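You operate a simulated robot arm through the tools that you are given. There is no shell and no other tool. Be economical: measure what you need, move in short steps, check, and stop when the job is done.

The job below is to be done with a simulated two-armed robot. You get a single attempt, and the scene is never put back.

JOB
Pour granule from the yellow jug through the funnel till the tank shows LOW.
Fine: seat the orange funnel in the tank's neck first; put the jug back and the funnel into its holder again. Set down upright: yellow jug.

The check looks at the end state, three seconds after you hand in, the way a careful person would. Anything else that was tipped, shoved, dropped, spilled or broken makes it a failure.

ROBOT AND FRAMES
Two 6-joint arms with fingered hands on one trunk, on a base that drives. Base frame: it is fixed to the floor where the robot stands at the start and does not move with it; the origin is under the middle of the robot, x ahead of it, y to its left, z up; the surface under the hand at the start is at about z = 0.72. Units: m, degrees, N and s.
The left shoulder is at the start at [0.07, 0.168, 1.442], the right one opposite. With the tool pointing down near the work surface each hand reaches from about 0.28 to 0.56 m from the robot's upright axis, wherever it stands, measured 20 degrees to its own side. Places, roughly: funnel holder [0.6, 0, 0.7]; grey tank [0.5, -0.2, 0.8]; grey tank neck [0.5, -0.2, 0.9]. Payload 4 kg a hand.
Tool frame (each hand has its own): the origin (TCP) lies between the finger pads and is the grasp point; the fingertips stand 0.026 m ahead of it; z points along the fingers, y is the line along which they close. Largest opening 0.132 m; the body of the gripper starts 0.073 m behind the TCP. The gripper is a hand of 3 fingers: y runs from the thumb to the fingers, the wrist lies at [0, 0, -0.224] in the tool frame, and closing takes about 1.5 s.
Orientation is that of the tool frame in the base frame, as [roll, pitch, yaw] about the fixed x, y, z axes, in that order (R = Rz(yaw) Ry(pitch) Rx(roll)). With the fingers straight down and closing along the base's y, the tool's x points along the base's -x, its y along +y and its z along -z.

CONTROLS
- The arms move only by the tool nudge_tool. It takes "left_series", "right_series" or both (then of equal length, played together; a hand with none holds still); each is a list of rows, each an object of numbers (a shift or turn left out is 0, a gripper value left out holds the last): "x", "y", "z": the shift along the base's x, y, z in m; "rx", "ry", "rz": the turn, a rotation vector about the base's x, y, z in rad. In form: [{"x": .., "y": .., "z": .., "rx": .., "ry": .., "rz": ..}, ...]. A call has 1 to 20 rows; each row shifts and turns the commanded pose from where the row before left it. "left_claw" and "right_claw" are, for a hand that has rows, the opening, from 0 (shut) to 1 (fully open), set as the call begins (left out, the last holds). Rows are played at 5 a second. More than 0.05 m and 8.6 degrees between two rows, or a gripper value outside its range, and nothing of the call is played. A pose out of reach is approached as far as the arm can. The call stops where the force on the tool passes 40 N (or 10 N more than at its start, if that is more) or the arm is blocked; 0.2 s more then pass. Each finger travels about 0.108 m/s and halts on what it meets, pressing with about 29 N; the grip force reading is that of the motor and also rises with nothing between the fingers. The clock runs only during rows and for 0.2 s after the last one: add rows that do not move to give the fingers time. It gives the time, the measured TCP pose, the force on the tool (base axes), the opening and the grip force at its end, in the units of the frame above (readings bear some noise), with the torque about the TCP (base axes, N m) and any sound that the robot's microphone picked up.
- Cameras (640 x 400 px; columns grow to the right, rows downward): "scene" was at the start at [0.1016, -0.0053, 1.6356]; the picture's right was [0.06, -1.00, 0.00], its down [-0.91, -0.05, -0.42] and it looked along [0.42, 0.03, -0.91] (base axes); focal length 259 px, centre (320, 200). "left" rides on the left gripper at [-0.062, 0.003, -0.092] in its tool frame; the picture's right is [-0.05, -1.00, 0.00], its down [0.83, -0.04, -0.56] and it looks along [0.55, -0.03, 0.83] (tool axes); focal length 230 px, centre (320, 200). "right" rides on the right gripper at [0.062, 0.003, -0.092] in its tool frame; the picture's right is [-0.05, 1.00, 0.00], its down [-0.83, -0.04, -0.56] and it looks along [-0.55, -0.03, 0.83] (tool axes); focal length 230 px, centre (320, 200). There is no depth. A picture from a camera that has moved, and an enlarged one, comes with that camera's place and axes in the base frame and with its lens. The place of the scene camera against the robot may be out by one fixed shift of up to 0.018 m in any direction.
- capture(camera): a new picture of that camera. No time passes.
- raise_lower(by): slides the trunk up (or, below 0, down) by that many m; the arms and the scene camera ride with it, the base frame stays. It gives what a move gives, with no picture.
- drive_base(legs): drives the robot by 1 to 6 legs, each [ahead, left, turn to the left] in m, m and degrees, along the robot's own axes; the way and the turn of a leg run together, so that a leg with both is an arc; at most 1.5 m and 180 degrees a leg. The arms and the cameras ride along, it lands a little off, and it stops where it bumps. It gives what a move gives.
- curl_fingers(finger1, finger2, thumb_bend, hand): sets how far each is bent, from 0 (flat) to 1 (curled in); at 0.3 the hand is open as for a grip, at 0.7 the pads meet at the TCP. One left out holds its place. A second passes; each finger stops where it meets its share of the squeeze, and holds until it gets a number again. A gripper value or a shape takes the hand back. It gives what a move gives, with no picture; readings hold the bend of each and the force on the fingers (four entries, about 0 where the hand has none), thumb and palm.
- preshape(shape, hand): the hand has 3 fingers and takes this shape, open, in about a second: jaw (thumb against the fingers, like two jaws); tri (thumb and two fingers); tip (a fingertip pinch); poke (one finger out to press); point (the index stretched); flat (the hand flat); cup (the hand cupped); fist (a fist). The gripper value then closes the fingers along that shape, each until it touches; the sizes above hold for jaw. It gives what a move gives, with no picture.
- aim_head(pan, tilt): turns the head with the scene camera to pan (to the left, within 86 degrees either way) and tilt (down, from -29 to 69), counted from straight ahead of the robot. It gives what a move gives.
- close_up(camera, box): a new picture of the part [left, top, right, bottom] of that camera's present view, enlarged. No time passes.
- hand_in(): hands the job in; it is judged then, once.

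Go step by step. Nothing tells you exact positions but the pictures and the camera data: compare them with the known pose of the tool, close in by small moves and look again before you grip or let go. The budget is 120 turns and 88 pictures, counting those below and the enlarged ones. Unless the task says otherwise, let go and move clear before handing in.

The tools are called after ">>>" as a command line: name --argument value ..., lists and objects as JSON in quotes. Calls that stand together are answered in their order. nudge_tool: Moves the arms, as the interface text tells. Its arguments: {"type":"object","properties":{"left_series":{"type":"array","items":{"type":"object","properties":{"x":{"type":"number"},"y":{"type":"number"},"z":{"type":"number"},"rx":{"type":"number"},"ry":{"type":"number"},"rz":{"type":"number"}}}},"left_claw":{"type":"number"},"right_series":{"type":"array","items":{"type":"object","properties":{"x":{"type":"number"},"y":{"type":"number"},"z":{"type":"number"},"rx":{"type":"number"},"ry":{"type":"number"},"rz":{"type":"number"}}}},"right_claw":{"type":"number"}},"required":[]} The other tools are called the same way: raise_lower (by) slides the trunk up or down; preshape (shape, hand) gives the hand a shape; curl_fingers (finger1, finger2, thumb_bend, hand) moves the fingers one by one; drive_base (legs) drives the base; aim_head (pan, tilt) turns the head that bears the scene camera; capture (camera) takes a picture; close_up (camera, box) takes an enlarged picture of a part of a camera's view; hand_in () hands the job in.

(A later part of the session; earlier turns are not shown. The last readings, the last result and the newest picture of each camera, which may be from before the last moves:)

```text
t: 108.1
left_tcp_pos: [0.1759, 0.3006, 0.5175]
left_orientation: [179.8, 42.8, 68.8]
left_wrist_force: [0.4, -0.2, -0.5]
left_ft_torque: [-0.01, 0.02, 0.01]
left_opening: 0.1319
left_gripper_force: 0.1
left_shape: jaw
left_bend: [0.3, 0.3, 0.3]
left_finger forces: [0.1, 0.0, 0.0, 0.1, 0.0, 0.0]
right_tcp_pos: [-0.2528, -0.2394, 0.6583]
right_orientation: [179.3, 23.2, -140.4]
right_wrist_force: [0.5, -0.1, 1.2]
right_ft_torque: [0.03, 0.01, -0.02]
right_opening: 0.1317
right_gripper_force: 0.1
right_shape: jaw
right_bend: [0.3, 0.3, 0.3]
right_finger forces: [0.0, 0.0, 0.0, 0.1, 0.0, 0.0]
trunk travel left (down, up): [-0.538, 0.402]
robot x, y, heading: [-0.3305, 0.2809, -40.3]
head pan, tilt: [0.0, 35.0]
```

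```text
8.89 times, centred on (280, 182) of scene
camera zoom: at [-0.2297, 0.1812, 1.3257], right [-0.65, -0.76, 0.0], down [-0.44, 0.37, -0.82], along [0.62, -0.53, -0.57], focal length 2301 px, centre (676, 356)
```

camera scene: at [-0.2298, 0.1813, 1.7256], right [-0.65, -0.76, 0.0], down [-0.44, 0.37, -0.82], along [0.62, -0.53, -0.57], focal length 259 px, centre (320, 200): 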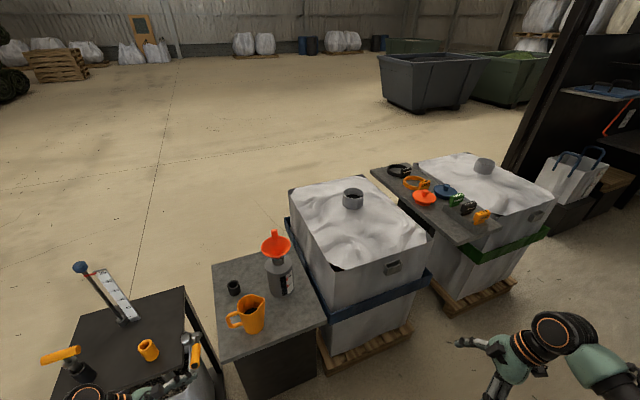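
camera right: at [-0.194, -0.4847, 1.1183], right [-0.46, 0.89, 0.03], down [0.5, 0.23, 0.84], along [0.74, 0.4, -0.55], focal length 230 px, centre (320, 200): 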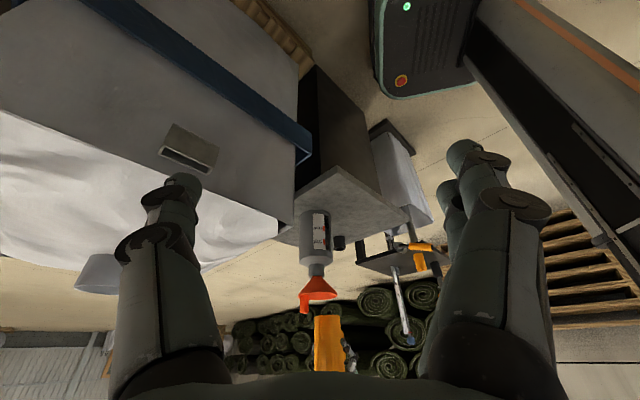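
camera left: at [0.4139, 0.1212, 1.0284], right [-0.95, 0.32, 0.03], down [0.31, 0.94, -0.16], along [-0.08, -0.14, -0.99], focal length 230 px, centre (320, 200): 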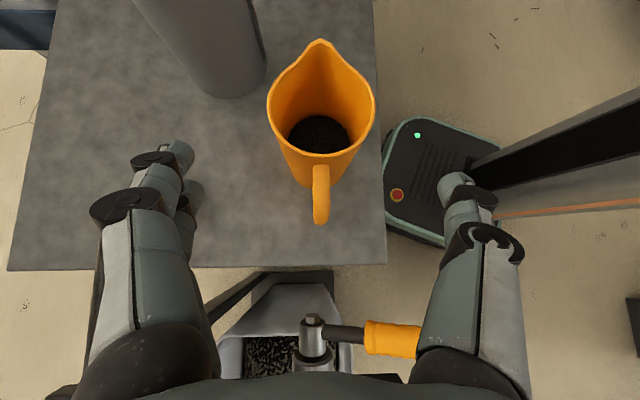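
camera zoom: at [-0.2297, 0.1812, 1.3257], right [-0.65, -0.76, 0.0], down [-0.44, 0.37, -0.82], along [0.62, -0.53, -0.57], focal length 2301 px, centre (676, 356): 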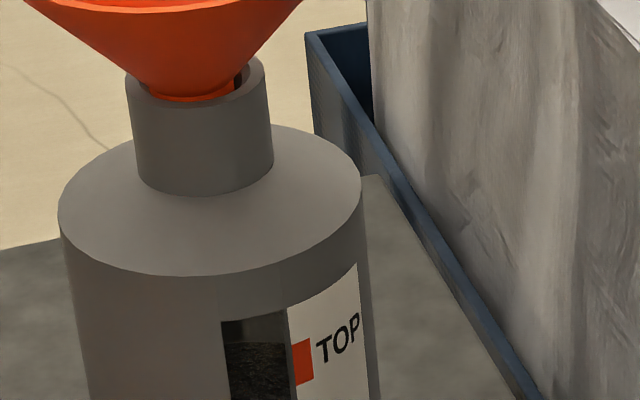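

>>> close_up --camera "scene" --box '[262, 188, 302, 220]'

```text
12.50 times, centred on (282, 204) of scene
camera zoom: at [-0.2297, 0.1812, 1.3257], right [-0.65, -0.76, 0.0], down [-0.44, 0.37, -0.82], along [0.62, -0.53, -0.57], focal length 3236 px, centre (795, 150)
```

zoom: 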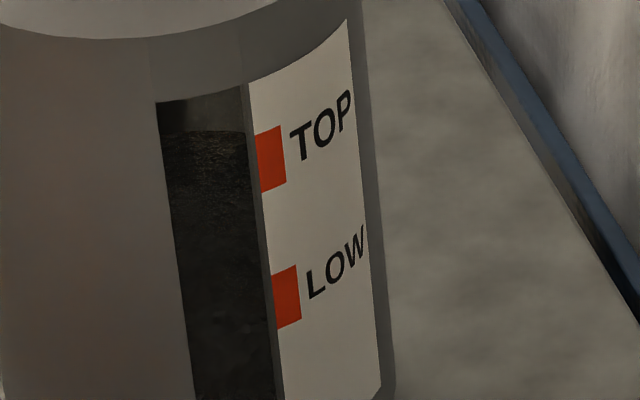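

The level lies near LOW but parallax through the window confuses it. I lower the camera further for a nearly level look.

>>> raise_lower --by -0.3

>>> close_up --camera "scene" --box '[245, 98, 285, 138]'

```text
t: 111.1
left_tcp_pos: [0.1757, 0.3001, 0.2176]
left_orientation: [179.6, 42.7, 68.8]
left_wrist_force: [-0.1, 0.3, 0.6]
left_ft_torque: [-0.02, 0.01, 0.01]
left_opening: 0.1321
left_gripper_force: 0.1
left_shape: jaw
left_bend: [0.3, 0.3, 0.3]
left_finger forces: [0.1, 0.1, 0.0, 0.0, 0.1, 0.0]
right_tcp_pos: [-0.2511, -0.2396, 0.3577]
right_orientation: [179.3, 23.2, -140.4]
right_wrist_force: [-0.1, 0.2, -0.3]
right_ft_torque: [-0.02, 0.01, 0.01]
right_opening: 0.1318
right_gripper_force: 0.0
right_shape: jaw
right_bend: [0.3, 0.3, 0.3]
right_finger forces: [0.0, 0.1, 0.0, 0.1, 0.0, 0.1]
trunk travel left (down, up): [-0.238, 0.702]
robot x, y, heading: [-0.3258, 0.2812, -40.5]
head pan, tilt: [0.0, 35.0]
```

```text
10.00 times, centred on (265, 118) of scene
camera zoom: at [-0.2297, 0.1812, 1.0257], right [-0.65, -0.76, 0.0], down [-0.44, 0.37, -0.82], along [0.62, -0.53, -0.57], focal length 2589 px, centre (870, 1020)
```

zoom: 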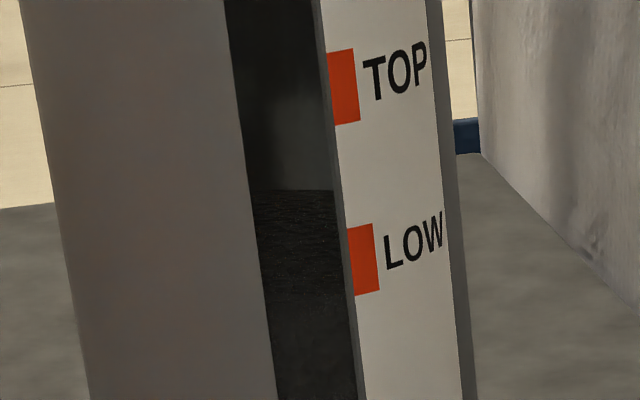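

Now clear: the granule stands at roughly the lower edge of the LOW mark (about 9 mm below its centre). I'd like a bit more in. I go back up, drive in, and take the jug again at the known pose.

>>> raise_lower --by 0.4

>>> raise_lower --by 0.3

>>> aim_head --pan 0 --tilt 68.8

>>> drive_base --legs '[[0.3, 0, 0]]'

```text
t: 114.9
left_tcp_pos: [0.1773, 0.3003, 0.6183]
left_orientation: [179.8, 42.8, 68.8]
left_wrist_force: [0.7, -0.3, 0.3]
left_ft_torque: [0.0, 0.0, 0.01]
left_opening: 0.132
left_gripper_force: 0.0
left_shape: jaw
left_bend: [0.3, 0.3, 0.3]
left_finger forces: [0.0, 0.0, 0.1, 0.0, 0.1, 0.1]
right_tcp_pos: [-0.2535, -0.2401, 0.7574]
right_orientation: [179.3, 23.2, -140.4]
right_wrist_force: [1.0, -0.2, 0.8]
right_ft_torque: [0.01, 0.02, -0.02]
right_opening: 0.1319
right_gripper_force: 0.0
right_shape: jaw
right_bend: [0.3, 0.3, 0.3]
right_finger forces: [0.0, 0.0, 0.1, 0.0, 0.1, 0.0]
trunk travel left (down, up): [-0.638, 0.302]
robot x, y, heading: [-0.3261, 0.2796, -40.6]
head pan, tilt: [0.0, 35.0]
```

```text
t: 117.9
left_tcp_pos: [0.1762, 0.3002, 0.9175]
left_orientation: [179.9, 42.8, 68.7]
left_wrist_force: [-0.2, -0.6, 0.6]
left_ft_torque: [-0.01, 0.01, 0.03]
left_opening: 0.1321
left_gripper_force: 0.0
left_shape: jaw
left_bend: [0.3, 0.3, 0.3]
left_finger forces: [0.1, 0.1, 0.0, 0.1, 0.0, 0.0]
right_tcp_pos: [-0.253, -0.2397, 1.0585]
right_orientation: [179.3, 23.1, -140.4]
right_wrist_force: [0.0, -0.1, -0.9]
right_ft_torque: [-0.01, -0.01, 0.0]
right_opening: 0.1321
right_gripper_force: 0.1
right_shape: jaw
right_bend: [0.3, 0.3, 0.3]
right_finger forces: [0.0, 0.1, 0.0, 0.1, 0.0, 0.1]
trunk travel left (down, up): [-0.938, 0.002]
robot x, y, heading: [-0.3244, 0.2811, -40.8]
head pan, tilt: [0.0, 35.0]
```

```text
t: 118.9
left_tcp_pos: [0.1767, 0.2995, 0.9183]
left_orientation: [179.8, 42.7, 68.7]
left_wrist_force: [-0.5, 0.8, -0.5]
left_ft_torque: [0.03, -0.02, -0.02]
left_opening: 0.1318
left_gripper_force: 0.1
left_shape: jaw
left_bend: [0.3, 0.3, 0.3]
left_finger forces: [0.0, 0.0, 0.1, 0.0, 0.0, 0.0]
right_tcp_pos: [-0.2526, -0.2398, 1.0581]
right_orientation: [179.3, 23.1, -140.4]
right_wrist_force: [-0.1, -0.2, 0.1]
right_ft_torque: [0.01, -0.01, -0.01]
right_opening: 0.1318
right_gripper_force: 0.1
right_shape: jaw
right_bend: [0.3, 0.3, 0.3]
right_finger forces: [0.0, 0.0, 0.0, 0.1, 0.0, 0.1]
trunk travel left (down, up): [-0.938, 0.002]
robot x, y, heading: [-0.3257, 0.2768, -40.3]
head pan, tilt: [0.0, 68.8]
```

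```text
t: 121.0
left_tcp_pos: [0.4116, 0.0961, 0.9184]
left_orientation: [179.7, 42.8, 68.3]
left_wrist_force: [-0.2, -0.7, 0.0]
left_ft_torque: [-0.01, -0.06, -0.02]
left_opening: 0.1318
left_gripper_force: 0.2
left_shape: jaw
left_bend: [0.3, 0.3, 0.3]
left_finger forces: [0.1, 0.0, 0.1, 0.1, 0.1, 0.1]
right_tcp_pos: [-0.0208, -0.4408, 1.0593]
right_orientation: [179.4, 23.2, -140.6]
right_wrist_force: [-1.2, -0.1, 0.3]
right_ft_torque: [-0.01, -0.01, -0.03]
right_opening: 0.1321
right_gripper_force: 0.1
right_shape: jaw
right_bend: [0.3, 0.3, 0.3]
right_finger forces: [0.0, 0.1, 0.0, 0.0, 0.0, 0.0]
trunk travel left (down, up): [-0.938, 0.002]
robot x, y, heading: [-0.0895, 0.0765, -40.9]
head pan, tilt: [0.0, 68.8]
```

>>> nudge_tool --left_series '[{"x": -0.0066, "y": 0.0094, "rz": 0.01}, {"z": -0.015}, {"z": -0.015}, {"z": -0.0145}, {"x": -0.0034, "y": -0.009, "z": -0.0103}, {"x": -0.0034, "y": -0.009, "z": -0.0103}, {"x": -0.0034, "y": -0.009, "z": -0.0103}, {"x": -0.0034, "y": -0.009, "z": -0.0103}, {"x": -0.0034, "y": -0.009, "z": -0.0103}, {"x": -0.0034, "y": -0.009, "z": -0.0103}, {"x": -0.003, "y": -0.009, "z": -0.0103}, {}]'

>>> nudge_tool --left_series '[{}, {}, {}, {}, {}, {}, {}, {}]' --left_claw 0.3

```text
t: 123.6
left_tcp_pos: [0.3834, 0.0405, 0.8017]
left_orientation: [179.9, 42.8, 69.1]
left_wrist_force: [-1.1, 0.2, -0.1]
left_ft_torque: [-0.01, 0.01, 0.01]
left_opening: 0.1319
left_gripper_force: 0.0
left_shape: jaw
left_bend: [0.3, 0.3, 0.3]
left_finger forces: [0.0, 0.0, 0.0, 0.1, 0.0, 0.0]
right_tcp_pos: [-0.0192, -0.4427, 1.0589]
right_orientation: [179.3, 23.1, -140.7]
right_wrist_force: [0.1, 0.3, 0.1]
right_ft_torque: [0.01, 0.04, -0.01]
right_opening: 0.1321
right_gripper_force: 0.0
right_shape: jaw
right_bend: [0.3, 0.3, 0.3]
right_finger forces: [0.1, 0.0, 0.0, 0.0, 0.0, 0.0]
trunk travel left (down, up): [-0.938, 0.002]
robot x, y, heading: [-0.0899, 0.0743, -41.0]
head pan, tilt: [0.0, 68.8]
```

```text
t: 125.4
left_tcp_pos: [0.3837, 0.0423, 0.8018]
left_orientation: [179.9, 42.8, 69.1]
left_wrist_force: [-0.1, 0.5, 0.4]
left_ft_torque: [0.02, 0.02, 0.04]
left_opening: 0.0732
left_gripper_force: 29.0
left_shape: jaw
left_bend: [0.72, 0.72, 0.7]
left_finger forces: [13.3, 12.9, 0.0, 0.0, 26.2, 0.0]
right_tcp_pos: [-0.0202, -0.4428, 1.0586]
right_orientation: [179.3, 23.1, -140.8]
right_wrist_force: [0.3, 0.2, -0.1]
right_ft_torque: [0.01, -0.01, 0.01]
right_opening: 0.1317
right_gripper_force: 0.1
right_shape: jaw
right_bend: [0.3, 0.3, 0.3]
right_finger forces: [0.0, 0.0, 0.1, 0.0, 0.1, 0.0]
trunk travel left (down, up): [-0.938, 0.002]
robot x, y, heading: [-0.0913, 0.075, -40.9]
head pan, tilt: [0.0, 68.8]
```

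Same solid grip. I lift to carrying height and turn to the pouring heading.

>>> nudge_tool --left_series '[{"z": 0.006}, {"z": 0.01}, {"z": 0.015}, {"z": 0.016}, {"z": 0.0165}, {"z": 0.0165}, {"z": 0.0165}, {"z": 0.0165}, {"z": 0.0165}, {"z": 0.0165}, {"z": 0.0165}, {"z": 0.0165}, {"z": 0.0165}, {"z": 0.0165}, {"z": 0.0165}, {"z": 0.0165}, {"z": 0.0165}, {"z": 0.0165}, {"z": 0.0165}, {}]' --left_claw 0.1

>>> drive_base --legs '[[0, 0, -9.5]]'

```text
t: 129.6
left_tcp_pos: [0.3824, 0.0424, 1.0951]
left_orientation: [179.8, 42.7, 69.1]
left_wrist_force: [0.9, 0.7, -2.4]
left_ft_torque: [0.03, -0.03, 0.02]
left_opening: 0.0729
left_gripper_force: 29.0
left_shape: jaw
left_bend: [0.72, 0.72, 0.7]
left_finger forces: [13.3, 12.9, 0.1, 0.1, 26.2, 0.0]
right_tcp_pos: [-0.019, -0.442, 1.058]
right_orientation: [179.2, 23.1, -140.8]
right_wrist_force: [0.7, -0.4, -0.9]
right_ft_torque: [0.01, 0.0, -0.02]
right_opening: 0.1317
right_gripper_force: 0.1
right_shape: jaw
right_bend: [0.3, 0.3, 0.3]
right_finger forces: [0.1, 0.0, 0.0, 0.0, 0.1, 0.0]
trunk travel left (down, up): [-0.938, 0.002]
robot x, y, heading: [-0.0897, 0.0779, -40.8]
head pan, tilt: [0.0, 68.8]
```

```text
t: 130.7
left_tcp_pos: [0.3705, -0.035, 1.0943]
left_orientation: [179.9, 42.8, 59.3]
left_wrist_force: [0.2, 0.0, -2.4]
left_ft_torque: [0.07, -0.04, 0.02]
left_opening: 0.0732
left_gripper_force: 28.6
left_shape: jaw
left_bend: [0.72, 0.72, 0.7]
left_finger forces: [13.2, 12.9, 0.0, 0.1, 26.1, 0.0]
right_tcp_pos: [-0.1066, -0.4454, 1.0574]
right_orientation: [179.3, 23.0, -150.5]
right_wrist_force: [-0.9, 0.1, 0.4]
right_ft_torque: [0.04, -0.01, 0.0]
right_opening: 0.1318
right_gripper_force: 0.0
right_shape: jaw
right_bend: [0.3, 0.3, 0.3]
right_finger forces: [0.0, 0.0, 0.0, 0.0, 0.0, 0.1]
trunk travel left (down, up): [-0.938, 0.002]
robot x, y, heading: [-0.0919, 0.0774, -50.6]
head pan, tilt: [0.0, 68.8]
```

I carry it over and start the same tilt path as before.

>>> nudge_tool --left_series '[{"z": 0.009}, {"z": 0.009}, {"x": 0.01145, "y": -0.0046}, {"x": 0.01145, "y": -0.0046}, {"x": 0.01145, "y": -0.0046}, {"x": 0.01145, "y": -0.0046}, {"x": 0.01145, "y": -0.0046}, {"x": 0.01145, "y": -0.0046}, {"x": 0.01145, "y": -0.0046}, {"x": 0.01145, "y": -0.0046}, {"x": 0.01145, "y": -0.0046}, {"x": 0.01145, "y": -0.0046}, {"x": 0.01145, "y": -0.005}, {}, {"x": 0.00245, "y": 0.0041, "z": -0.004, "rx": 0.1123, "ry": -0.0675}, {"x": 0.00245, "y": 0.0041, "z": -0.004, "rx": 0.1123, "ry": -0.0675}, {"x": 0.00245, "y": 0.0041, "z": -0.005, "rx": 0.1123, "ry": -0.0675}, {"x": 0.00245, "y": 0.0041, "z": -0.009, "rx": 0.1123, "ry": -0.0675}, {}]'

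>>> close_up --camera "scene" --box '[160, 100, 320, 220]'

```text
t: 134.7
left_tcp_pos: [0.5062, -0.0708, 1.0912]
left_orientation: [179.7, 12.7, 59.3]
left_wrist_force: [-0.4, 0.7, -2.9]
left_ft_torque: [0.03, 0.0, 0.0]
left_opening: 0.0729
left_gripper_force: 29.3
left_shape: jaw
left_bend: [0.72, 0.72, 0.7]
left_finger forces: [13.4, 12.8, 0.1, 0.0, 26.2, 0.1]
right_tcp_pos: [-0.1076, -0.4463, 1.0581]
right_orientation: [179.2, 23.2, -150.5]
right_wrist_force: [-0.1, -0.3, -0.5]
right_ft_torque: [-0.01, 0.0, 0.0]
right_opening: 0.132
right_gripper_force: 0.0
right_shape: jaw
right_bend: [0.3, 0.3, 0.3]
right_finger forces: [0.1, 0.0, 0.0, 0.1, 0.0, 0.0]
trunk travel left (down, up): [-0.938, 0.002]
robot x, y, heading: [-0.0897, 0.0784, -50.5]
head pan, tilt: [0.0, 68.8]
```

```text
3.33 times, centred on (240, 160) of scene
camera zoom: at [-0.0307, -0.0135, 1.682], right [-0.77, -0.64, 0.0], down [-0.59, 0.72, -0.36], along [0.23, -0.28, -0.93], focal length 863 px, centre (587, 333)
```

zoom: 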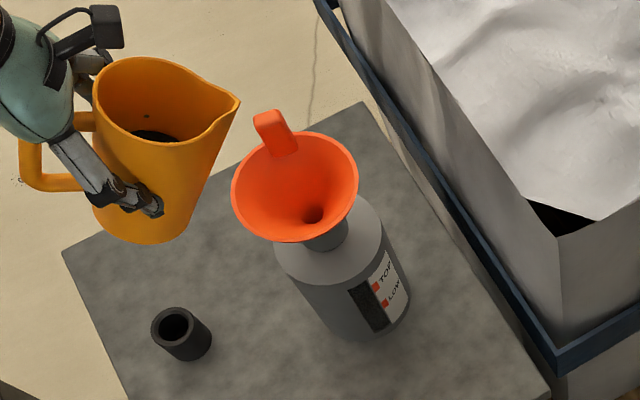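

Same geometry as before. I continue to 78°, where nothing new should flow.

>>> nudge_tool --left_series '[{"z": -0.012, "rx": 0.075, "ry": -0.045}, {"z": -0.012, "rx": 0.075, "ry": -0.045}, {"z": -0.012, "rx": 0.075, "ry": -0.045}, {"x": -0.0007, "y": -0.0013, "z": 0.001, "rx": 0.0748, "ry": -0.045}, {"x": -0.0007, "y": -0.0013, "z": 0.001, "rx": 0.0748, "ry": -0.045}, {"x": -0.001, "y": -0.0018, "z": 0.004, "rx": 0.06, "ry": -0.036}, {"x": -0.001, "y": -0.0018, "z": 0.004, "rx": 0.06, "ry": -0.036}, {"x": -0.001, "y": -0.0018, "z": 0.004, "rx": 0.06, "ry": -0.036}, {"x": -0.001, "y": -0.0018, "z": 0.003, "rx": 0.04, "ry": -0.024}, {"x": -0.001, "y": -0.0018, "z": 0.003, "rx": 0.04, "ry": -0.024}, {"x": -0.0012, "y": -0.002, "z": 0.003, "rx": 0.045, "ry": -0.027}, {"x": -0.0012, "y": -0.002, "z": 0.003, "rx": 0.045, "ry": -0.027}, {}, {}]'

>>> nudge_tool --left_series '[{"x": -0.0012, "y": -0.002, "z": 0.002, "rx": 0.045, "ry": -0.027}, {}, {}, {}]'

>>> nudge_tool --left_series '[{"x": -0.001, "y": -0.0015, "z": 0.002, "rx": 0.03, "ry": -0.018}, {}, {}]'

>>> close_up --camera "right" --box '[305, 205, 335, 255]'

```text
t: 137.7
left_tcp_pos: [0.4973, -0.0872, 1.0806]
left_orientation: [179.3, -35.7, 59.3]
left_wrist_force: [0.7, -0.5, -2.0]
left_ft_torque: [-0.01, 0.04, 0.01]
left_opening: 0.073
left_gripper_force: 28.9
left_shape: jaw
left_bend: [0.72, 0.72, 0.7]
left_finger forces: [13.4, 12.8, 0.0, 0.0, 26.0, 0.0]
right_tcp_pos: [-0.1081, -0.4471, 1.0583]
right_orientation: [179.3, 23.1, -150.4]
right_wrist_force: [1.0, -0.1, 0.4]
right_ft_torque: [0.02, -0.02, 0.01]
right_opening: 0.1321
right_gripper_force: 0.1
right_shape: jaw
right_bend: [0.3, 0.3, 0.3]
right_finger forces: [0.1, 0.0, 0.1, 0.0, 0.0, 0.0]
trunk travel left (down, up): [-0.938, 0.002]
robot x, y, heading: [-0.088, 0.0795, -50.7]
head pan, tilt: [0.0, 68.8]
```

```text
t: 138.7
left_tcp_pos: [0.4954, -0.0892, 1.084]
left_orientation: [179.4, -38.8, 59.3]
left_wrist_force: [0.9, -0.8, -2.6]
left_ft_torque: [-0.01, 0.01, -0.03]
left_opening: 0.073
left_gripper_force: 29.4
left_shape: jaw
left_bend: [0.72, 0.72, 0.7]
left_finger forces: [13.4, 12.7, 0.0, 0.0, 25.9, 0.1]
right_tcp_pos: [-0.1082, -0.4471, 1.0583]
right_orientation: [179.2, 23.1, -150.4]
right_wrist_force: [-0.7, -0.1, 0.4]
right_ft_torque: [0.02, 0.01, 0.02]
right_opening: 0.1318
right_gripper_force: 0.0
right_shape: jaw
right_bend: [0.3, 0.3, 0.3]
right_finger forces: [0.0, 0.0, 0.0, 0.1, 0.0, 0.1]
trunk travel left (down, up): [-0.938, 0.002]
robot x, y, heading: [-0.0912, 0.079, -50.6]
head pan, tilt: [0.0, 68.8]
```

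```text
t: 139.5
left_tcp_pos: [0.4942, -0.0902, 1.085]
left_orientation: [179.5, -40.7, 59.3]
left_wrist_force: [0.4, -0.2, -0.9]
left_ft_torque: [-0.02, 0.01, 0.03]
left_opening: 0.0728
left_gripper_force: 29.0
left_shape: jaw
left_bend: [0.72, 0.72, 0.7]
left_finger forces: [13.3, 12.7, 0.1, 0.0, 25.9, 0.0]
right_tcp_pos: [-0.107, -0.4473, 1.058]
right_orientation: [179.3, 23.1, -150.3]
right_wrist_force: [0.1, 0.0, 0.1]
right_ft_torque: [-0.01, 0.01, -0.01]
right_opening: 0.132
right_gripper_force: 0.0
right_shape: jaw
right_bend: [0.3, 0.3, 0.3]
right_finger forces: [0.0, 0.1, 0.0, 0.1, 0.1, 0.0]
trunk travel left (down, up): [-0.938, 0.002]
robot x, y, heading: [-0.0924, 0.0807, -50.5]
head pan, tilt: [0.0, 68.8]
```

```text
8.00 times, centred on (320, 230) of right
camera zoom: at [-0.1893, -0.4912, 1.1184], right [-0.46, 0.89, 0.03], down [0.5, 0.23, 0.84], along [0.74, 0.4, -0.55], focal length 1841 px, centre (320, -40)
```

zoom: 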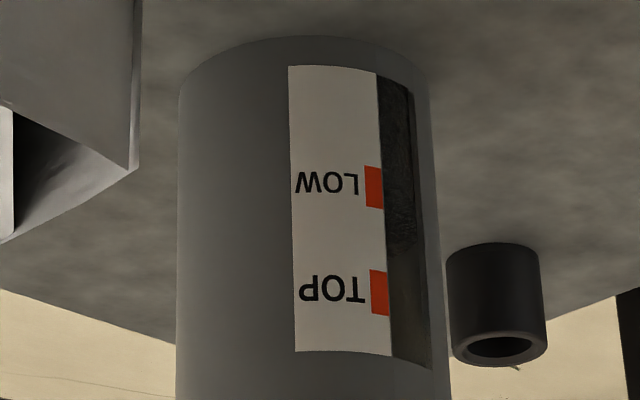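

Slightly up. One more 2° with a short hold, then straight back.

>>> nudge_tool --left_series '[{"x": -0.001, "y": -0.0015, "z": 0.002, "rx": 0.03, "ry": -0.018}, {}, {}, {"x": 0.0018, "y": 0.003, "rx": -0.11, "ry": 0.066}, {"x": 0.0018, "y": 0.003, "rx": -0.11, "ry": 0.066}, {"x": 0.0018, "y": 0.003, "rx": -0.11, "ry": 0.066}, {"x": 0.0018, "y": 0.003, "rx": -0.11, "ry": 0.066}, {"x": 0.0018, "y": 0.003, "rx": -0.11, "ry": 0.066}, {"x": 0.0018, "y": 0.003, "rx": -0.11, "ry": 0.066}, {}]'

>>> close_up --camera "right" --box '[305, 205, 335, 255]'

```text
t: 141.7
left_tcp_pos: [0.5066, -0.0751, 1.0817]
left_orientation: [179.6, 1.3, 59.3]
left_wrist_force: [-0.5, -0.9, -2.3]
left_ft_torque: [0.02, 0.02, -0.02]
left_opening: 0.0731
left_gripper_force: 28.9
left_shape: jaw
left_bend: [0.72, 0.72, 0.7]
left_finger forces: [13.3, 12.8, 0.0, 0.0, 26.0, 0.0]
left hand out of reach, approached as far as the arm can: row 6
right_tcp_pos: [-0.1088, -0.4481, 1.0583]
right_orientation: [179.2, 23.2, -150.6]
right_wrist_force: [-0.2, 0.0, 0.0]
right_ft_torque: [0.01, 0.01, 0.06]
right_opening: 0.1321
right_gripper_force: 0.0
right_shape: jaw
right_bend: [0.3, 0.3, 0.3]
right_finger forces: [0.1, 0.1, 0.1, 0.1, 0.1, 0.1]
trunk travel left (down, up): [-0.938, 0.002]
robot x, y, heading: [-0.0849, 0.0765, -50.4]
head pan, tilt: [0.0, 68.8]
```

```text
8.00 times, centred on (320, 230) of right
camera zoom: at [-0.1897, -0.4917, 1.118], right [-0.46, 0.89, 0.03], down [0.5, 0.23, 0.84], along [0.74, 0.4, -0.55], focal length 1841 px, centre (320, -40)
```

zoom: 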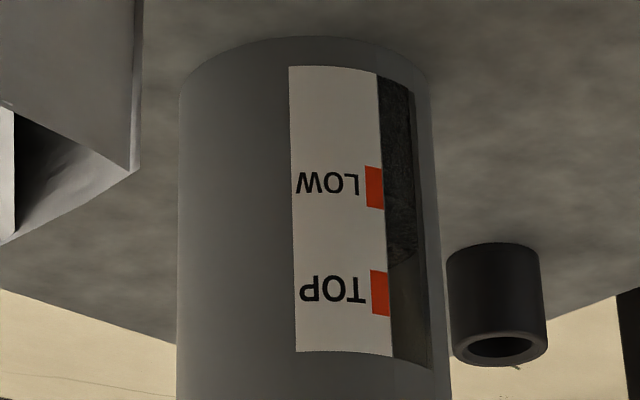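

The level now reads about at the LOW mark. I bring the jug upright, retreat and turn back.

>>> nudge_tool --left_series '[{"x": -0.0015, "y": -0.0018, "z": 0.005, "rx": -0.0887, "ry": 0.0533}, {"x": -0.0015, "y": -0.0018, "z": 0.005, "rx": -0.0887, "ry": 0.0533}, {"x": -0.0015, "y": -0.0018, "z": 0.005, "rx": -0.0887, "ry": 0.0533}, {"x": -0.0015, "y": -0.0018, "z": 0.005, "rx": -0.0887, "ry": 0.0533}, {"x": -0.0015, "y": -0.0018, "z": 0.005, "rx": -0.0887, "ry": 0.0533}, {"x": -0.0015, "y": -0.0018, "z": 0.005, "rx": -0.0887, "ry": 0.0533}, {"x": -0.0015, "y": -0.0018, "z": 0.005, "rx": -0.0887, "ry": 0.0533}, {}, {"x": -0.006, "y": 0.006, "z": 0.002}, {"x": -0.012, "y": 0.005}, {"x": -0.012, "y": 0.004}, {"x": -0.012, "y": 0.004}, {"x": -0.012, "y": 0.004}, {"x": -0.012, "y": 0.004}, {"x": -0.012, "y": 0.004}, {"x": -0.012, "y": 0.004}, {"x": -0.012, "y": 0.004}, {"x": -0.012, "y": 0.004}, {}]'

>>> drive_base --legs '[[0, 0, 10]]'

```text
t: 145.7
left_tcp_pos: [0.3815, -0.045, 1.1182]
left_orientation: [179.9, 42.9, 59.4]
left_wrist_force: [0.2, 0.6, -2.6]
left_ft_torque: [0.06, -0.01, 0.03]
left_opening: 0.0728
left_gripper_force: 29.0
left_shape: jaw
left_bend: [0.72, 0.72, 0.7]
left_finger forces: [13.3, 13.0, 0.1, 0.0, 26.0, 0.0]
right_tcp_pos: [-0.1072, -0.447, 1.057]
right_orientation: [179.2, 23.1, -150.4]
right_wrist_force: [0.6, -0.6, 0.8]
right_ft_torque: [0.0, 0.0, -0.02]
right_opening: 0.132
right_gripper_force: 0.1
right_shape: jaw
right_bend: [0.3, 0.3, 0.3]
right_finger forces: [0.0, 0.0, 0.0, 0.0, 0.0, 0.0]
trunk travel left (down, up): [-0.938, 0.002]
robot x, y, heading: [-0.0886, 0.0756, -50.6]
head pan, tilt: [0.0, 68.8]
```

```text
t: 146.8
left_tcp_pos: [0.3958, 0.0384, 1.1177]
left_orientation: [179.7, 42.8, 69.4]
left_wrist_force: [-0.2, -0.6, -2.5]
left_ft_torque: [0.06, 0.0, -0.04]
left_opening: 0.0728
left_gripper_force: 28.9
left_shape: jaw
left_bend: [0.72, 0.72, 0.7]
left_finger forces: [13.3, 12.9, 0.0, 0.0, 26.0, 0.0]
right_tcp_pos: [-0.0161, -0.4432, 1.0579]
right_orientation: [179.2, 23.2, -140.4]
right_wrist_force: [0.2, 0.6, -0.5]
right_ft_torque: [0.02, -0.02, -0.02]
right_opening: 0.1315
right_gripper_force: 0.0
right_shape: jaw
right_bend: [0.3, 0.3, 0.3]
right_finger forces: [0.1, 0.1, 0.0, 0.1, 0.0, 0.0]
trunk travel left (down, up): [-0.938, 0.002]
robot x, y, heading: [-0.0897, 0.0739, -40.5]
head pan, tilt: [0.0, 68.8]
```

Now I set the jug down at its place again.

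>>> nudge_tool --left_series '[{"x": -0.007, "y": 0.002}, {"x": -0.006, "y": 0.002}, {"z": -0.02}, {"z": -0.02}, {"z": -0.02}, {"z": -0.02}, {"z": -0.02}, {"z": -0.02}, {"z": -0.02}, {"z": -0.02}, {"z": -0.02}, {"z": -0.02}, {"z": -0.02}, {"z": -0.02}, {"z": -0.02}, {"z": -0.02}, {"z": -0.015}, {"z": -0.01}, {"z": -0.007}, {}]'

>>> nudge_tool --left_series '[{"z": -0.001}, {"z": -0.001}, {"z": -0.001}, {}]'

```text
t: 151.0
left_tcp_pos: [0.3835, 0.0424, 0.8047]
left_orientation: [179.9, 42.9, 69.6]
left_wrist_force: [0.1, 1.0, -1.4]
left_ft_torque: [0.04, 0.01, 0.02]
left_opening: 0.0728
left_gripper_force: 29.3
left_shape: jaw
left_bend: [0.72, 0.72, 0.7]
left_finger forces: [13.2, 12.8, 0.0, 0.0, 25.8, 0.0]
right_tcp_pos: [-0.0162, -0.4427, 1.058]
right_orientation: [179.2, 23.0, -140.4]
right_wrist_force: [-1.0, 0.6, 0.6]
right_ft_torque: [0.0, 0.0, 0.05]
right_opening: 0.1319
right_gripper_force: 0.0
right_shape: jaw
right_bend: [0.3, 0.3, 0.3]
right_finger forces: [0.0, 0.1, 0.0, 0.1, 0.1, 0.0]
trunk travel left (down, up): [-0.938, 0.002]
robot x, y, heading: [-0.0919, 0.0742, -40.6]
head pan, tilt: [0.0, 68.8]
```

```text
t: 152.0
left_tcp_pos: [0.384, 0.0426, 0.8042]
left_orientation: [179.8, 42.9, 69.3]
left_wrist_force: [0.0, 0.0, -2.0]
left_ft_torque: [0.01, -0.02, -0.02]
left_opening: 0.0726
left_gripper_force: 29.0
left_shape: jaw
left_bend: [0.72, 0.72, 0.7]
left_finger forces: [13.3, 12.8, 0.0, 0.1, 25.9, 0.0]
right_tcp_pos: [-0.0161, -0.4426, 1.0569]
right_orientation: [179.2, 23.1, -140.4]
right_wrist_force: [-0.3, 0.4, 0.4]
right_ft_torque: [0.0, 0.02, 0.04]
right_opening: 0.1317
right_gripper_force: 0.1
right_shape: jaw
right_bend: [0.3, 0.3, 0.3]
right_finger forces: [0.0, 0.0, 0.0, 0.0, 0.0, 0.0]
trunk travel left (down, up): [-0.938, 0.002]
robot x, y, heading: [-0.0901, 0.0794, -40.4]
head pan, tilt: [0.0, 68.8]
```

>>> nudge_tool --left_series '[{"z": -0.0012}, {"z": -0.0012}, {}]'

```text
t: 152.8
left_tcp_pos: [0.3841, 0.042, 0.8014]
left_orientation: [179.8, 43.0, 69.4]
left_wrist_force: [-0.5, -1.1, 1.8]
left_ft_torque: [0.01, 0.08, -0.01]
left_opening: 0.0725
left_gripper_force: 28.7
left_shape: jaw
left_bend: [0.72, 0.72, 0.7]
left_finger forces: [13.3, 13.1, 0.0, 0.0, 26.5, 0.1]
right_tcp_pos: [-0.0167, -0.4414, 1.0582]
right_orientation: [179.4, 23.2, -140.3]
right_wrist_force: [0.2, 0.2, -0.6]
right_ft_torque: [-0.02, 0.03, 0.01]
right_opening: 0.1318
right_gripper_force: 0.1
right_shape: jaw
right_bend: [0.3, 0.3, 0.3]
right_finger forces: [0.1, 0.1, 0.1, 0.0, 0.0, 0.1]
trunk travel left (down, up): [-0.938, 0.002]
robot x, y, heading: [-0.0884, 0.0749, -40.4]
head pan, tilt: [0.0, 68.8]
```

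Touching. Release and withdraw, then rise.

>>> nudge_tool --left_series '[{}, {}, {}, {}, {}, {}, {"x": 0.0034, "y": 0.009, "z": 0.0103}, {"x": 0.0034, "y": 0.009, "z": 0.0103}, {"x": 0.0034, "y": 0.009, "z": 0.0103}, {"x": 0.0034, "y": 0.009, "z": 0.0103}, {"x": 0.0034, "y": 0.009, "z": 0.0103}, {"x": 0.0034, "y": 0.009, "z": 0.0103}, {"x": 0.0034, "y": 0.009, "z": 0.0103}, {"z": 0.02}, {"z": 0.02}, {"z": 0.02}, {"z": 0.02}, {"z": 0.02}, {}]' --left_claw 1

```text
t: 156.8
left_tcp_pos: [0.4067, 0.1076, 0.9741]
left_orientation: [179.9, 42.9, 69.4]
left_wrist_force: [1.1, 0.0, 0.5]
left_ft_torque: [0.02, 0.0, 0.01]
left_opening: 0.1319
left_gripper_force: 0.1
left_shape: jaw
left_bend: [0.3, 0.3, 0.3]
left_finger forces: [0.1, 0.1, 0.0, 0.0, 0.0, 0.0]
right_tcp_pos: [-0.0166, -0.443, 1.0582]
right_orientation: [179.3, 23.1, -140.4]
right_wrist_force: [-0.4, 0.7, 0.0]
right_ft_torque: [0.01, 0.02, 0.02]
right_opening: 0.1321
right_gripper_force: 0.0
right_shape: jaw
right_bend: [0.3, 0.3, 0.3]
right_finger forces: [0.1, 0.1, 0.0, 0.1, 0.0, 0.0]
trunk travel left (down, up): [-0.938, 0.002]
robot x, y, heading: [-0.0902, 0.0753, -40.6]
head pan, tilt: [0.0, 68.8]
```

The jug is placed. Next the funnel: I raise the left hand, turn it to face the funnel tab (about azimuth -27°), and rotate the base to -50° again.

>>> nudge_tool --left_series '[{"z": 0.02}, {"z": 0.02}, {"rz": 0.136, "x": 0.0083, "y": -0.0125, "z": 0.007}, {"rz": 0.136, "x": 0.0083, "y": -0.0125, "z": 0.007}, {"rz": 0.136, "x": 0.0083, "y": -0.0125, "z": 0.007}, {"rz": 0.136, "x": 0.0083, "y": -0.0125, "z": 0.007}, {"rz": 0.136, "x": 0.0083, "y": -0.0125, "z": 0.007}, {"rz": 0.136, "x": 0.0083, "y": -0.0125, "z": 0.007}, {"rz": 0.136, "x": 0.0083, "y": -0.0125, "z": 0.007}, {"rz": 0.136, "x": 0.0083, "y": -0.0125, "z": 0.007}, {"rz": 0.136, "x": 0.0083, "y": -0.0125, "z": 0.007}, {"rz": 0.136, "x": 0.0083, "y": -0.0125, "z": 0.007}, {"rz": 0.136, "x": 0.0083, "y": -0.0125, "z": 0.007}, {"rz": 0.136, "x": 0.0083, "y": -0.0125, "z": 0.007}, {"rx": 0.029, "ry": 0.0956}, {"rx": 0.029, "ry": 0.0956}, {"rx": 0.029, "ry": 0.0956}, {"rx": 0.029, "ry": 0.0956}, {}]' --left_claw 0.55

>>> drive_base --legs '[[0, 0, -10]]'

>>> capture --camera "left"

```text
t: 160.8
left_tcp_pos: [0.5061, -0.0436, 1.096]
left_orientation: [179.8, 19.8, 163.0]
left_wrist_force: [0.0, -0.6, -0.1]
left_ft_torque: [0.0, 0.0, 0.01]
left_opening: 0.073
left_gripper_force: 0.1
left_shape: jaw
left_bend: [0.72, 0.72, 0.7]
left_finger forces: [0.0, 0.0, 0.0, 0.0, 0.0, 0.0]
right_tcp_pos: [-0.0158, -0.4418, 1.0574]
right_orientation: [179.3, 23.1, -140.3]
right_wrist_force: [0.0, 0.2, -0.4]
right_ft_torque: [0.02, -0.01, 0.0]
right_opening: 0.1318
right_gripper_force: 0.1
right_shape: jaw
right_bend: [0.3, 0.3, 0.3]
right_finger forces: [0.0, 0.0, 0.0, 0.0, 0.1, 0.0]
trunk travel left (down, up): [-0.938, 0.002]
robot x, y, heading: [-0.0892, 0.0777, -40.2]
head pan, tilt: [0.0, 68.8]
```

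```text
t: 161.9
left_tcp_pos: [0.4767, -0.1462, 1.0958]
left_orientation: [180.0, 19.8, 152.8]
left_wrist_force: [0.3, -0.2, 0.1]
left_ft_torque: [-0.01, -0.01, 0.02]
left_opening: 0.0733
left_gripper_force: 0.2
left_shape: jaw
left_bend: [0.72, 0.72, 0.7]
left_finger forces: [0.1, 0.0, 0.0, 0.0, 0.0, 0.0]
right_tcp_pos: [-0.1082, -0.4471, 1.0582]
right_orientation: [179.2, 23.1, -150.4]
right_wrist_force: [-0.7, -0.2, -0.3]
right_ft_torque: [0.01, 0.02, 0.02]
right_opening: 0.1318
right_gripper_force: 0.0
right_shape: jaw
right_bend: [0.3, 0.3, 0.3]
right_finger forces: [0.1, 0.0, 0.0, 0.0, 0.0, 0.0]
trunk travel left (down, up): [-0.938, 0.002]
robot x, y, heading: [-0.0925, 0.0755, -50.4]
head pan, tilt: [0.0, 68.8]
```

```text
4 pictures are left
camera left: at [0.5011, -0.1548, 1.2042], right [-0.41, -0.91, 0.02], down [-0.88, 0.4, 0.24], along [-0.22, 0.08, -0.97], focal length 230 px, centre (320, 200)
```

left: 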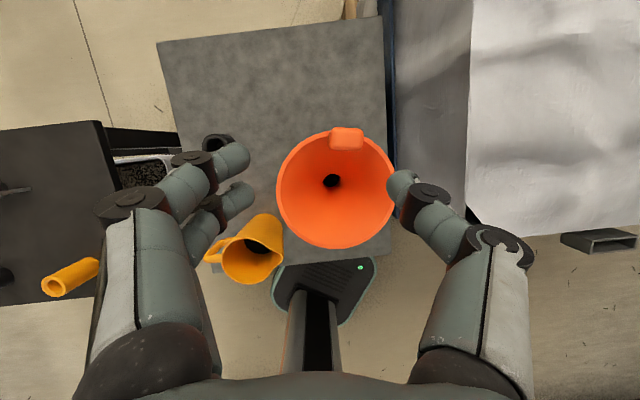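

The view shows the tab top at about (0.497, -0.182, 1.004). I align and lower onto it.

>>> nudge_tool --left_series '[{"x": 0.004, "y": -0.008, "rz": -0.05}, {"x": 0.004, "y": -0.008, "rz": -0.05}, {"x": 0.004, "y": -0.008}, {"y": -0.008}, {"z": -0.012}, {"z": -0.012}, {"z": -0.012}, {"z": -0.012}, {"z": -0.012}, {"z": -0.01}, {"z": -0.005}, {}, {}]'

>>> capture --camera "left"

```text
t: 164.7
left_tcp_pos: [0.4889, -0.179, 1.0211]
left_orientation: [179.8, 19.8, 147.2]
left_wrist_force: [-0.3, 0.8, -0.3]
left_ft_torque: [0.01, 0.02, 0.01]
left_opening: 0.0735
left_gripper_force: 0.0
left_shape: jaw
left_bend: [0.72, 0.72, 0.7]
left_finger forces: [0.0, 0.0, 0.0, 0.0, 0.0, 0.1]
right_tcp_pos: [-0.1075, -0.447, 1.0572]
right_orientation: [179.3, 23.2, -150.5]
right_wrist_force: [-0.3, -0.7, 0.3]
right_ft_torque: [-0.02, -0.02, 0.02]
right_opening: 0.1319
right_gripper_force: 0.0
right_shape: jaw
right_bend: [0.3, 0.3, 0.3]
right_finger forces: [0.1, 0.1, 0.0, 0.0, 0.0, 0.0]
trunk travel left (down, up): [-0.938, 0.002]
robot x, y, heading: [-0.0937, 0.0751, -50.8]
head pan, tilt: [0.0, 68.8]
```

```text
3 pictures are left
camera left: at [0.511, -0.19, 1.1293], right [-0.5, -0.87, 0.02], down [-0.84, 0.49, 0.24], along [-0.21, 0.11, -0.97], focal length 230 px, centre (320, 200)
```

left: 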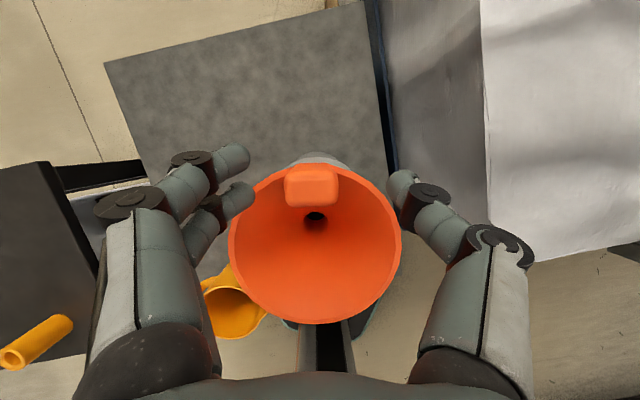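

Nearly there: I trim by a few millimetres, lower 7 mm and close.

>>> nudge_tool --left_series '[{"x": -0.001, "y": 0.0055}, {"z": -0.004}, {"z": -0.003}, {}]'

>>> nudge_tool --left_series '[{}, {}, {}, {}, {}, {}, {}]' --left_claw 0.26

```text
t: 165.7
left_tcp_pos: [0.4866, -0.1722, 1.0133]
left_orientation: [179.9, 19.9, 147.0]
left_wrist_force: [0.8, 0.7, -0.1]
left_ft_torque: [0.02, -0.02, 0.0]
left_opening: 0.0732
left_gripper_force: 0.0
left_shape: jaw
left_bend: [0.72, 0.72, 0.7]
left_finger forces: [0.0, 0.0, 0.0, 0.0, 0.0, 0.1]
right_tcp_pos: [-0.1086, -0.4471, 1.0586]
right_orientation: [179.3, 23.2, -150.4]
right_wrist_force: [-0.3, 0.1, 0.4]
right_ft_torque: [-0.04, 0.05, -0.01]
right_opening: 0.1319
right_gripper_force: 0.0
right_shape: jaw
right_bend: [0.3, 0.3, 0.3]
right_finger forces: [0.0, 0.1, 0.0, 0.0, 0.1, 0.0]
trunk travel left (down, up): [-0.938, 0.002]
robot x, y, heading: [-0.0891, 0.0759, -50.9]
head pan, tilt: [0.0, 68.8]
```

```text
t: 167.3
left_tcp_pos: [0.4879, -0.1723, 1.0133]
left_orientation: [179.9, 20.0, 147.1]
left_wrist_force: [2.7, 0.7, 1.6]
left_ft_torque: [0.14, -0.24, -0.1]
left_opening: 0.0307
left_gripper_force: 28.8
left_shape: jaw
left_bend: [0.72, 0.73, 0.7]
left_finger forces: [14.0, 22.1, 0.0, 0.0, 24.8, 0.0]
right_tcp_pos: [-0.1082, -0.4466, 1.0577]
right_orientation: [179.3, 23.1, -150.5]
right_wrist_force: [-0.2, 0.1, -0.6]
right_ft_torque: [0.0, 0.02, 0.0]
right_opening: 0.1317
right_gripper_force: 0.0
right_shape: jaw
right_bend: [0.3, 0.3, 0.3]
right_finger forces: [0.1, 0.1, 0.0, 0.0, 0.0, 0.1]
trunk travel left (down, up): [-0.938, 0.002]
robot x, y, heading: [-0.0924, 0.0825, -50.5]
head pan, tilt: [0.0, 68.8]
```

Solid grip like the first good one. I lift straight up slowly.

>>> nudge_tool --left_series '[{"z": 0.005}, {"z": 0.006}, {"z": 0.007}, {"z": 0.008}, {"z": 0.008}, {"z": 0.008}, {"z": 0.01}, {"z": 0.01}, {"z": 0.01}, {"z": 0.01}, {"z": 0.01}, {}]' --left_claw 0.15

>>> close_up --camera "scene" --box '[160, 100, 320, 220]'

```text
t: 169.9
left_tcp_pos: [0.4869, -0.1727, 1.1047]
left_orientation: [180.0, 19.9, 147.1]
left_wrist_force: [0.0, 0.2, -1.2]
left_ft_torque: [-0.01, -0.07, 0.01]
left_opening: 0.029
left_gripper_force: 29.0
left_shape: jaw
left_bend: [0.71, 0.73, 0.7]
left_finger forces: [13.2, 17.8, 0.0, 0.0, 26.1, 0.0]
right_tcp_pos: [-0.109, -0.4475, 1.0575]
right_orientation: [179.4, 23.2, -150.4]
right_wrist_force: [1.1, 0.5, -0.4]
right_ft_torque: [0.01, 0.01, 0.04]
right_opening: 0.1319
right_gripper_force: 0.0
right_shape: jaw
right_bend: [0.3, 0.3, 0.3]
right_finger forces: [0.0, 0.0, 0.0, 0.0, 0.1, 0.0]
trunk travel left (down, up): [-0.938, 0.002]
robot x, y, heading: [-0.088, 0.0746, -50.8]
head pan, tilt: [0.0, 68.8]
```

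```text
3.33 times, centred on (240, 160) of scene
camera zoom: at [-0.0312, -0.0137, 1.682], right [-0.77, -0.64, 0.0], down [-0.59, 0.72, -0.36], along [0.23, -0.28, -0.93], focal length 863 px, centre (587, 333)
```

zoom: 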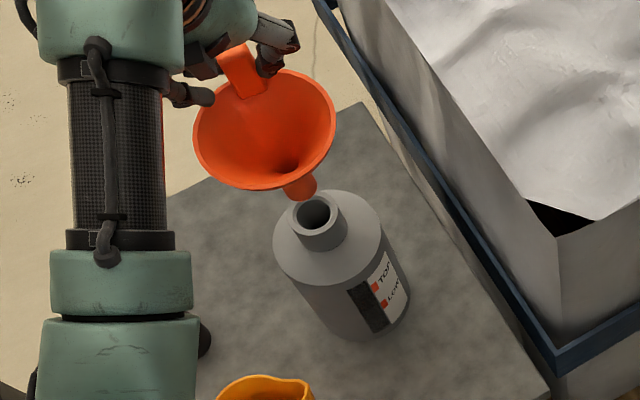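

The funnel is out, upright, and the tank is undisturbed. I drive so that the holder cup comes under the left hand's comfortable zone.

>>> nudge_tool --left_series '[{"z": 0.006}, {"z": 0.006}, {}]'

>>> drive_base --legs '[[0, 0, 12], [0.095, 0.0, 10.6]]'

```text
t: 170.7
left_tcp_pos: [0.4881, -0.1735, 1.1185]
left_orientation: [180.0, 20.0, 147.0]
left_wrist_force: [-0.9, -0.6, -1.0]
left_ft_torque: [0.01, -0.04, -0.03]
left_opening: 0.029
left_gripper_force: 28.5
left_shape: jaw
left_bend: [0.71, 0.73, 0.7]
left_finger forces: [13.3, 17.7, 0.0, 0.0, 26.1, 0.1]
right_tcp_pos: [-0.1083, -0.4478, 1.058]
right_orientation: [179.3, 23.2, -150.4]
right_wrist_force: [-0.1, -0.2, 0.2]
right_ft_torque: [-0.02, 0.01, 0.0]
right_opening: 0.132
right_gripper_force: 0.1
right_shape: jaw
right_bend: [0.3, 0.3, 0.3]
right_finger forces: [0.0, 0.0, 0.1, 0.0, 0.0, 0.0]
trunk travel left (down, up): [-0.938, 0.002]
robot x, y, heading: [-0.0895, 0.0766, -50.7]
head pan, tilt: [0.0, 68.8]
```

```text
t: 172.6
left_tcp_pos: [0.6119, 0.0147, 1.1214]
left_orientation: [179.9, 20.2, 169.4]
left_wrist_force: [-0.5, 0.4, -0.9]
left_ft_torque: [-0.02, -0.07, -0.01]
left_opening: 0.0291
left_gripper_force: 28.8
left_shape: jaw
left_bend: [0.71, 0.73, 0.7]
left_finger forces: [13.5, 17.5, 0.0, 0.0, 26.1, 0.1]
right_tcp_pos: [0.1651, -0.465, 1.0589]
right_orientation: [179.5, 23.3, -128.1]
right_wrist_force: [-0.1, 0.1, 0.2]
right_ft_torque: [-0.02, -0.06, 0.04]
right_opening: 0.1319
right_gripper_force: 0.1
right_shape: jaw
right_bend: [0.3, 0.3, 0.3]
right_finger forces: [0.0, 0.0, 0.1, 0.0, 0.0, 0.1]
trunk travel left (down, up): [-0.938, 0.002]
robot x, y, heading: [-0.0132, 0.0256, -28.5]
head pan, tilt: [0.0, 68.8]
```

I line up over the holder cup at (0.571, 0.014) and lower to about 1–2 cm above it, then use one of the two remaining pictures.

>>> nudge_tool --left_series '[{"x": -0.0014, "y": -0.0045}, {"z": -0.015}, {"z": -0.015}, {"z": -0.015}, {"z": -0.015}, {"z": -0.015}, {"z": -0.015}, {"z": -0.015}, {"z": -0.015}, {"z": -0.015}, {"z": -0.015}, {"z": -0.015}, {"z": -0.015}, {"z": -0.013}, {}, {}]'

```text
t: 176.0
left_tcp_pos: [0.6154, 0.01, 0.9235]
left_orientation: [179.9, 19.9, 169.5]
left_wrist_force: [-0.2, 0.4, -1.2]
left_ft_torque: [0.04, -0.05, 0.0]
left_opening: 0.029
left_gripper_force: 28.7
left_shape: jaw
left_bend: [0.71, 0.73, 0.7]
left_finger forces: [13.4, 16.5, 0.0, 0.0, 25.8, 0.1]
right_tcp_pos: [0.1704, -0.4665, 1.0583]
right_orientation: [179.3, 23.1, -128.2]
right_wrist_force: [-0.4, 0.0, -0.2]
right_ft_torque: [-0.01, -0.03, 0.03]
right_opening: 0.1318
right_gripper_force: 0.0
right_shape: jaw
right_bend: [0.3, 0.3, 0.3]
right_finger forces: [0.0, 0.1, 0.1, 0.0, 0.0, 0.0]
trunk travel left (down, up): [-0.938, 0.002]
robot x, y, heading: [-0.0141, 0.0244, -28.2]
head pan, tilt: [0.0, 68.8]
```

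>>> nudge_tool --left_series '[{"x": -0.0045}, {}, {}]'

>>> close_up --camera "scene" --box '[226, 158, 282, 196]'

```text
t: 176.8
left_tcp_pos: [0.6104, 0.0087, 0.9241]
left_orientation: [179.9, 19.9, 169.5]
left_wrist_force: [-0.2, 0.4, -1.1]
left_ft_torque: [0.0, -0.01, -0.02]
left_opening: 0.029
left_gripper_force: 29.1
left_shape: jaw
left_bend: [0.71, 0.73, 0.7]
left_finger forces: [13.3, 16.5, 0.0, 0.0, 25.8, 0.1]
right_tcp_pos: [0.1704, -0.4671, 1.058]
right_orientation: [179.2, 23.1, -128.2]
right_wrist_force: [0.7, 0.4, -0.4]
right_ft_torque: [-0.03, -0.02, 0.03]
right_opening: 0.132
right_gripper_force: 0.1
right_shape: jaw
right_bend: [0.3, 0.3, 0.3]
right_finger forces: [0.0, 0.0, 0.0, 0.1, 0.0, 0.0]
trunk travel left (down, up): [-0.938, 0.002]
robot x, y, heading: [-0.0139, 0.0298, -28.5]
head pan, tilt: [0.0, 68.8]
```

```text
10.53 times, centred on (254, 177) of scene
camera zoom: at [0.073, -0.0339, 1.682], right [-0.47, -0.88, 0.0], down [-0.82, 0.44, -0.36], along [0.32, -0.17, -0.93], focal length 2725 px, centre (1015, 442)
```

zoom: 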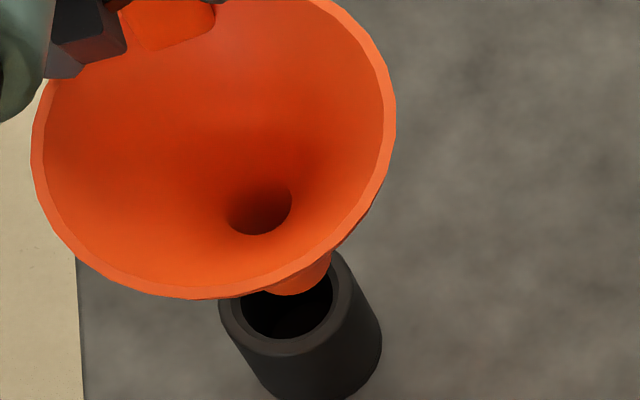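

The stem needs to go about 9 mm toward +y (image-left). I shift, lower to just above the cup and use the last picture for fine alignment.

>>> nudge_tool --left_series '[{"x": 0.0005, "y": 0.0045}, {"x": 0.0005, "y": 0.0045}, {}, {"z": -0.006}, {"z": -0.006}, {}, {}]'

>>> close_up --camera "scene" --box '[232, 164, 274, 196]'

```text
t: 178.4
left_tcp_pos: [0.6127, 0.017, 0.912]
left_orientation: [179.8, 19.9, 169.4]
left_wrist_force: [-0.5, -0.3, -1.9]
left_ft_torque: [-0.04, -0.04, 0.0]
left_opening: 0.0288
left_gripper_force: 28.9
left_shape: jaw
left_bend: [0.71, 0.73, 0.7]
left_finger forces: [13.4, 16.3, 0.0, 0.0, 25.8, 0.1]
right_tcp_pos: [0.171, -0.466, 1.0571]
right_orientation: [179.2, 23.0, -128.2]
right_wrist_force: [-0.4, 0.4, -0.3]
right_ft_torque: [-0.02, 0.0, 0.03]
right_opening: 0.1323
right_gripper_force: 0.1
right_shape: jaw
right_bend: [0.3, 0.3, 0.3]
right_finger forces: [0.1, 0.1, 0.0, 0.0, 0.0, 0.0]
trunk travel left (down, up): [-0.938, 0.002]
robot x, y, heading: [-0.0118, 0.0236, -28.3]
head pan, tilt: [0.0, 68.8]
```

```text
12.50 times, centred on (253, 180) of scene
camera zoom: at [0.0728, -0.034, 1.682], right [-0.47, -0.88, 0.0], down [-0.82, 0.44, -0.36], along [0.32, -0.17, -0.93], focal length 3236 px, centre (1158, 450)
```

zoom: 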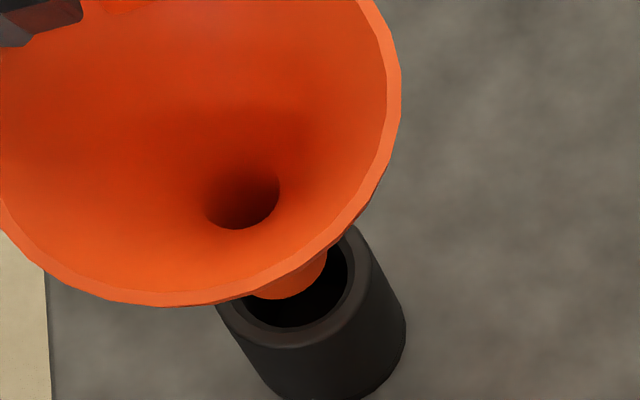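

Alignment looks right within 1–2 mm. I trim 1 mm and lower gently, watching the force.

>>> nudge_tool --left_series '[{"x": 0.0005, "y": 0.001}, {"z": -0.003}, {"z": -0.003}, {"z": -0.003}, {"z": -0.002}, {"z": -0.002}, {}]'

```text
t: 180.0
left_tcp_pos: [0.6132, 0.0177, 0.9004]
left_orientation: [179.9, 19.9, 169.5]
left_wrist_force: [0.4, -0.3, -1.4]
left_ft_torque: [0.02, -0.04, -0.01]
left_opening: 0.0288
left_gripper_force: 28.7
left_shape: jaw
left_bend: [0.71, 0.73, 0.7]
left_finger forces: [13.4, 16.2, 0.1, 0.0, 25.7, 0.0]
right_tcp_pos: [0.1704, -0.4661, 1.0577]
right_orientation: [179.2, 23.1, -128.2]
right_wrist_force: [0.3, -0.2, -0.1]
right_ft_torque: [-0.01, 0.0, -0.01]
right_opening: 0.1321
right_gripper_force: 0.0
right_shape: jaw
right_bend: [0.3, 0.3, 0.3]
right_finger forces: [0.1, 0.1, 0.1, 0.0, 0.1, 0.0]
trunk travel left (down, up): [-0.938, 0.002]
robot x, y, heading: [-0.0099, 0.0242, -28.2]
head pan, tilt: [0.0, 68.8]
```

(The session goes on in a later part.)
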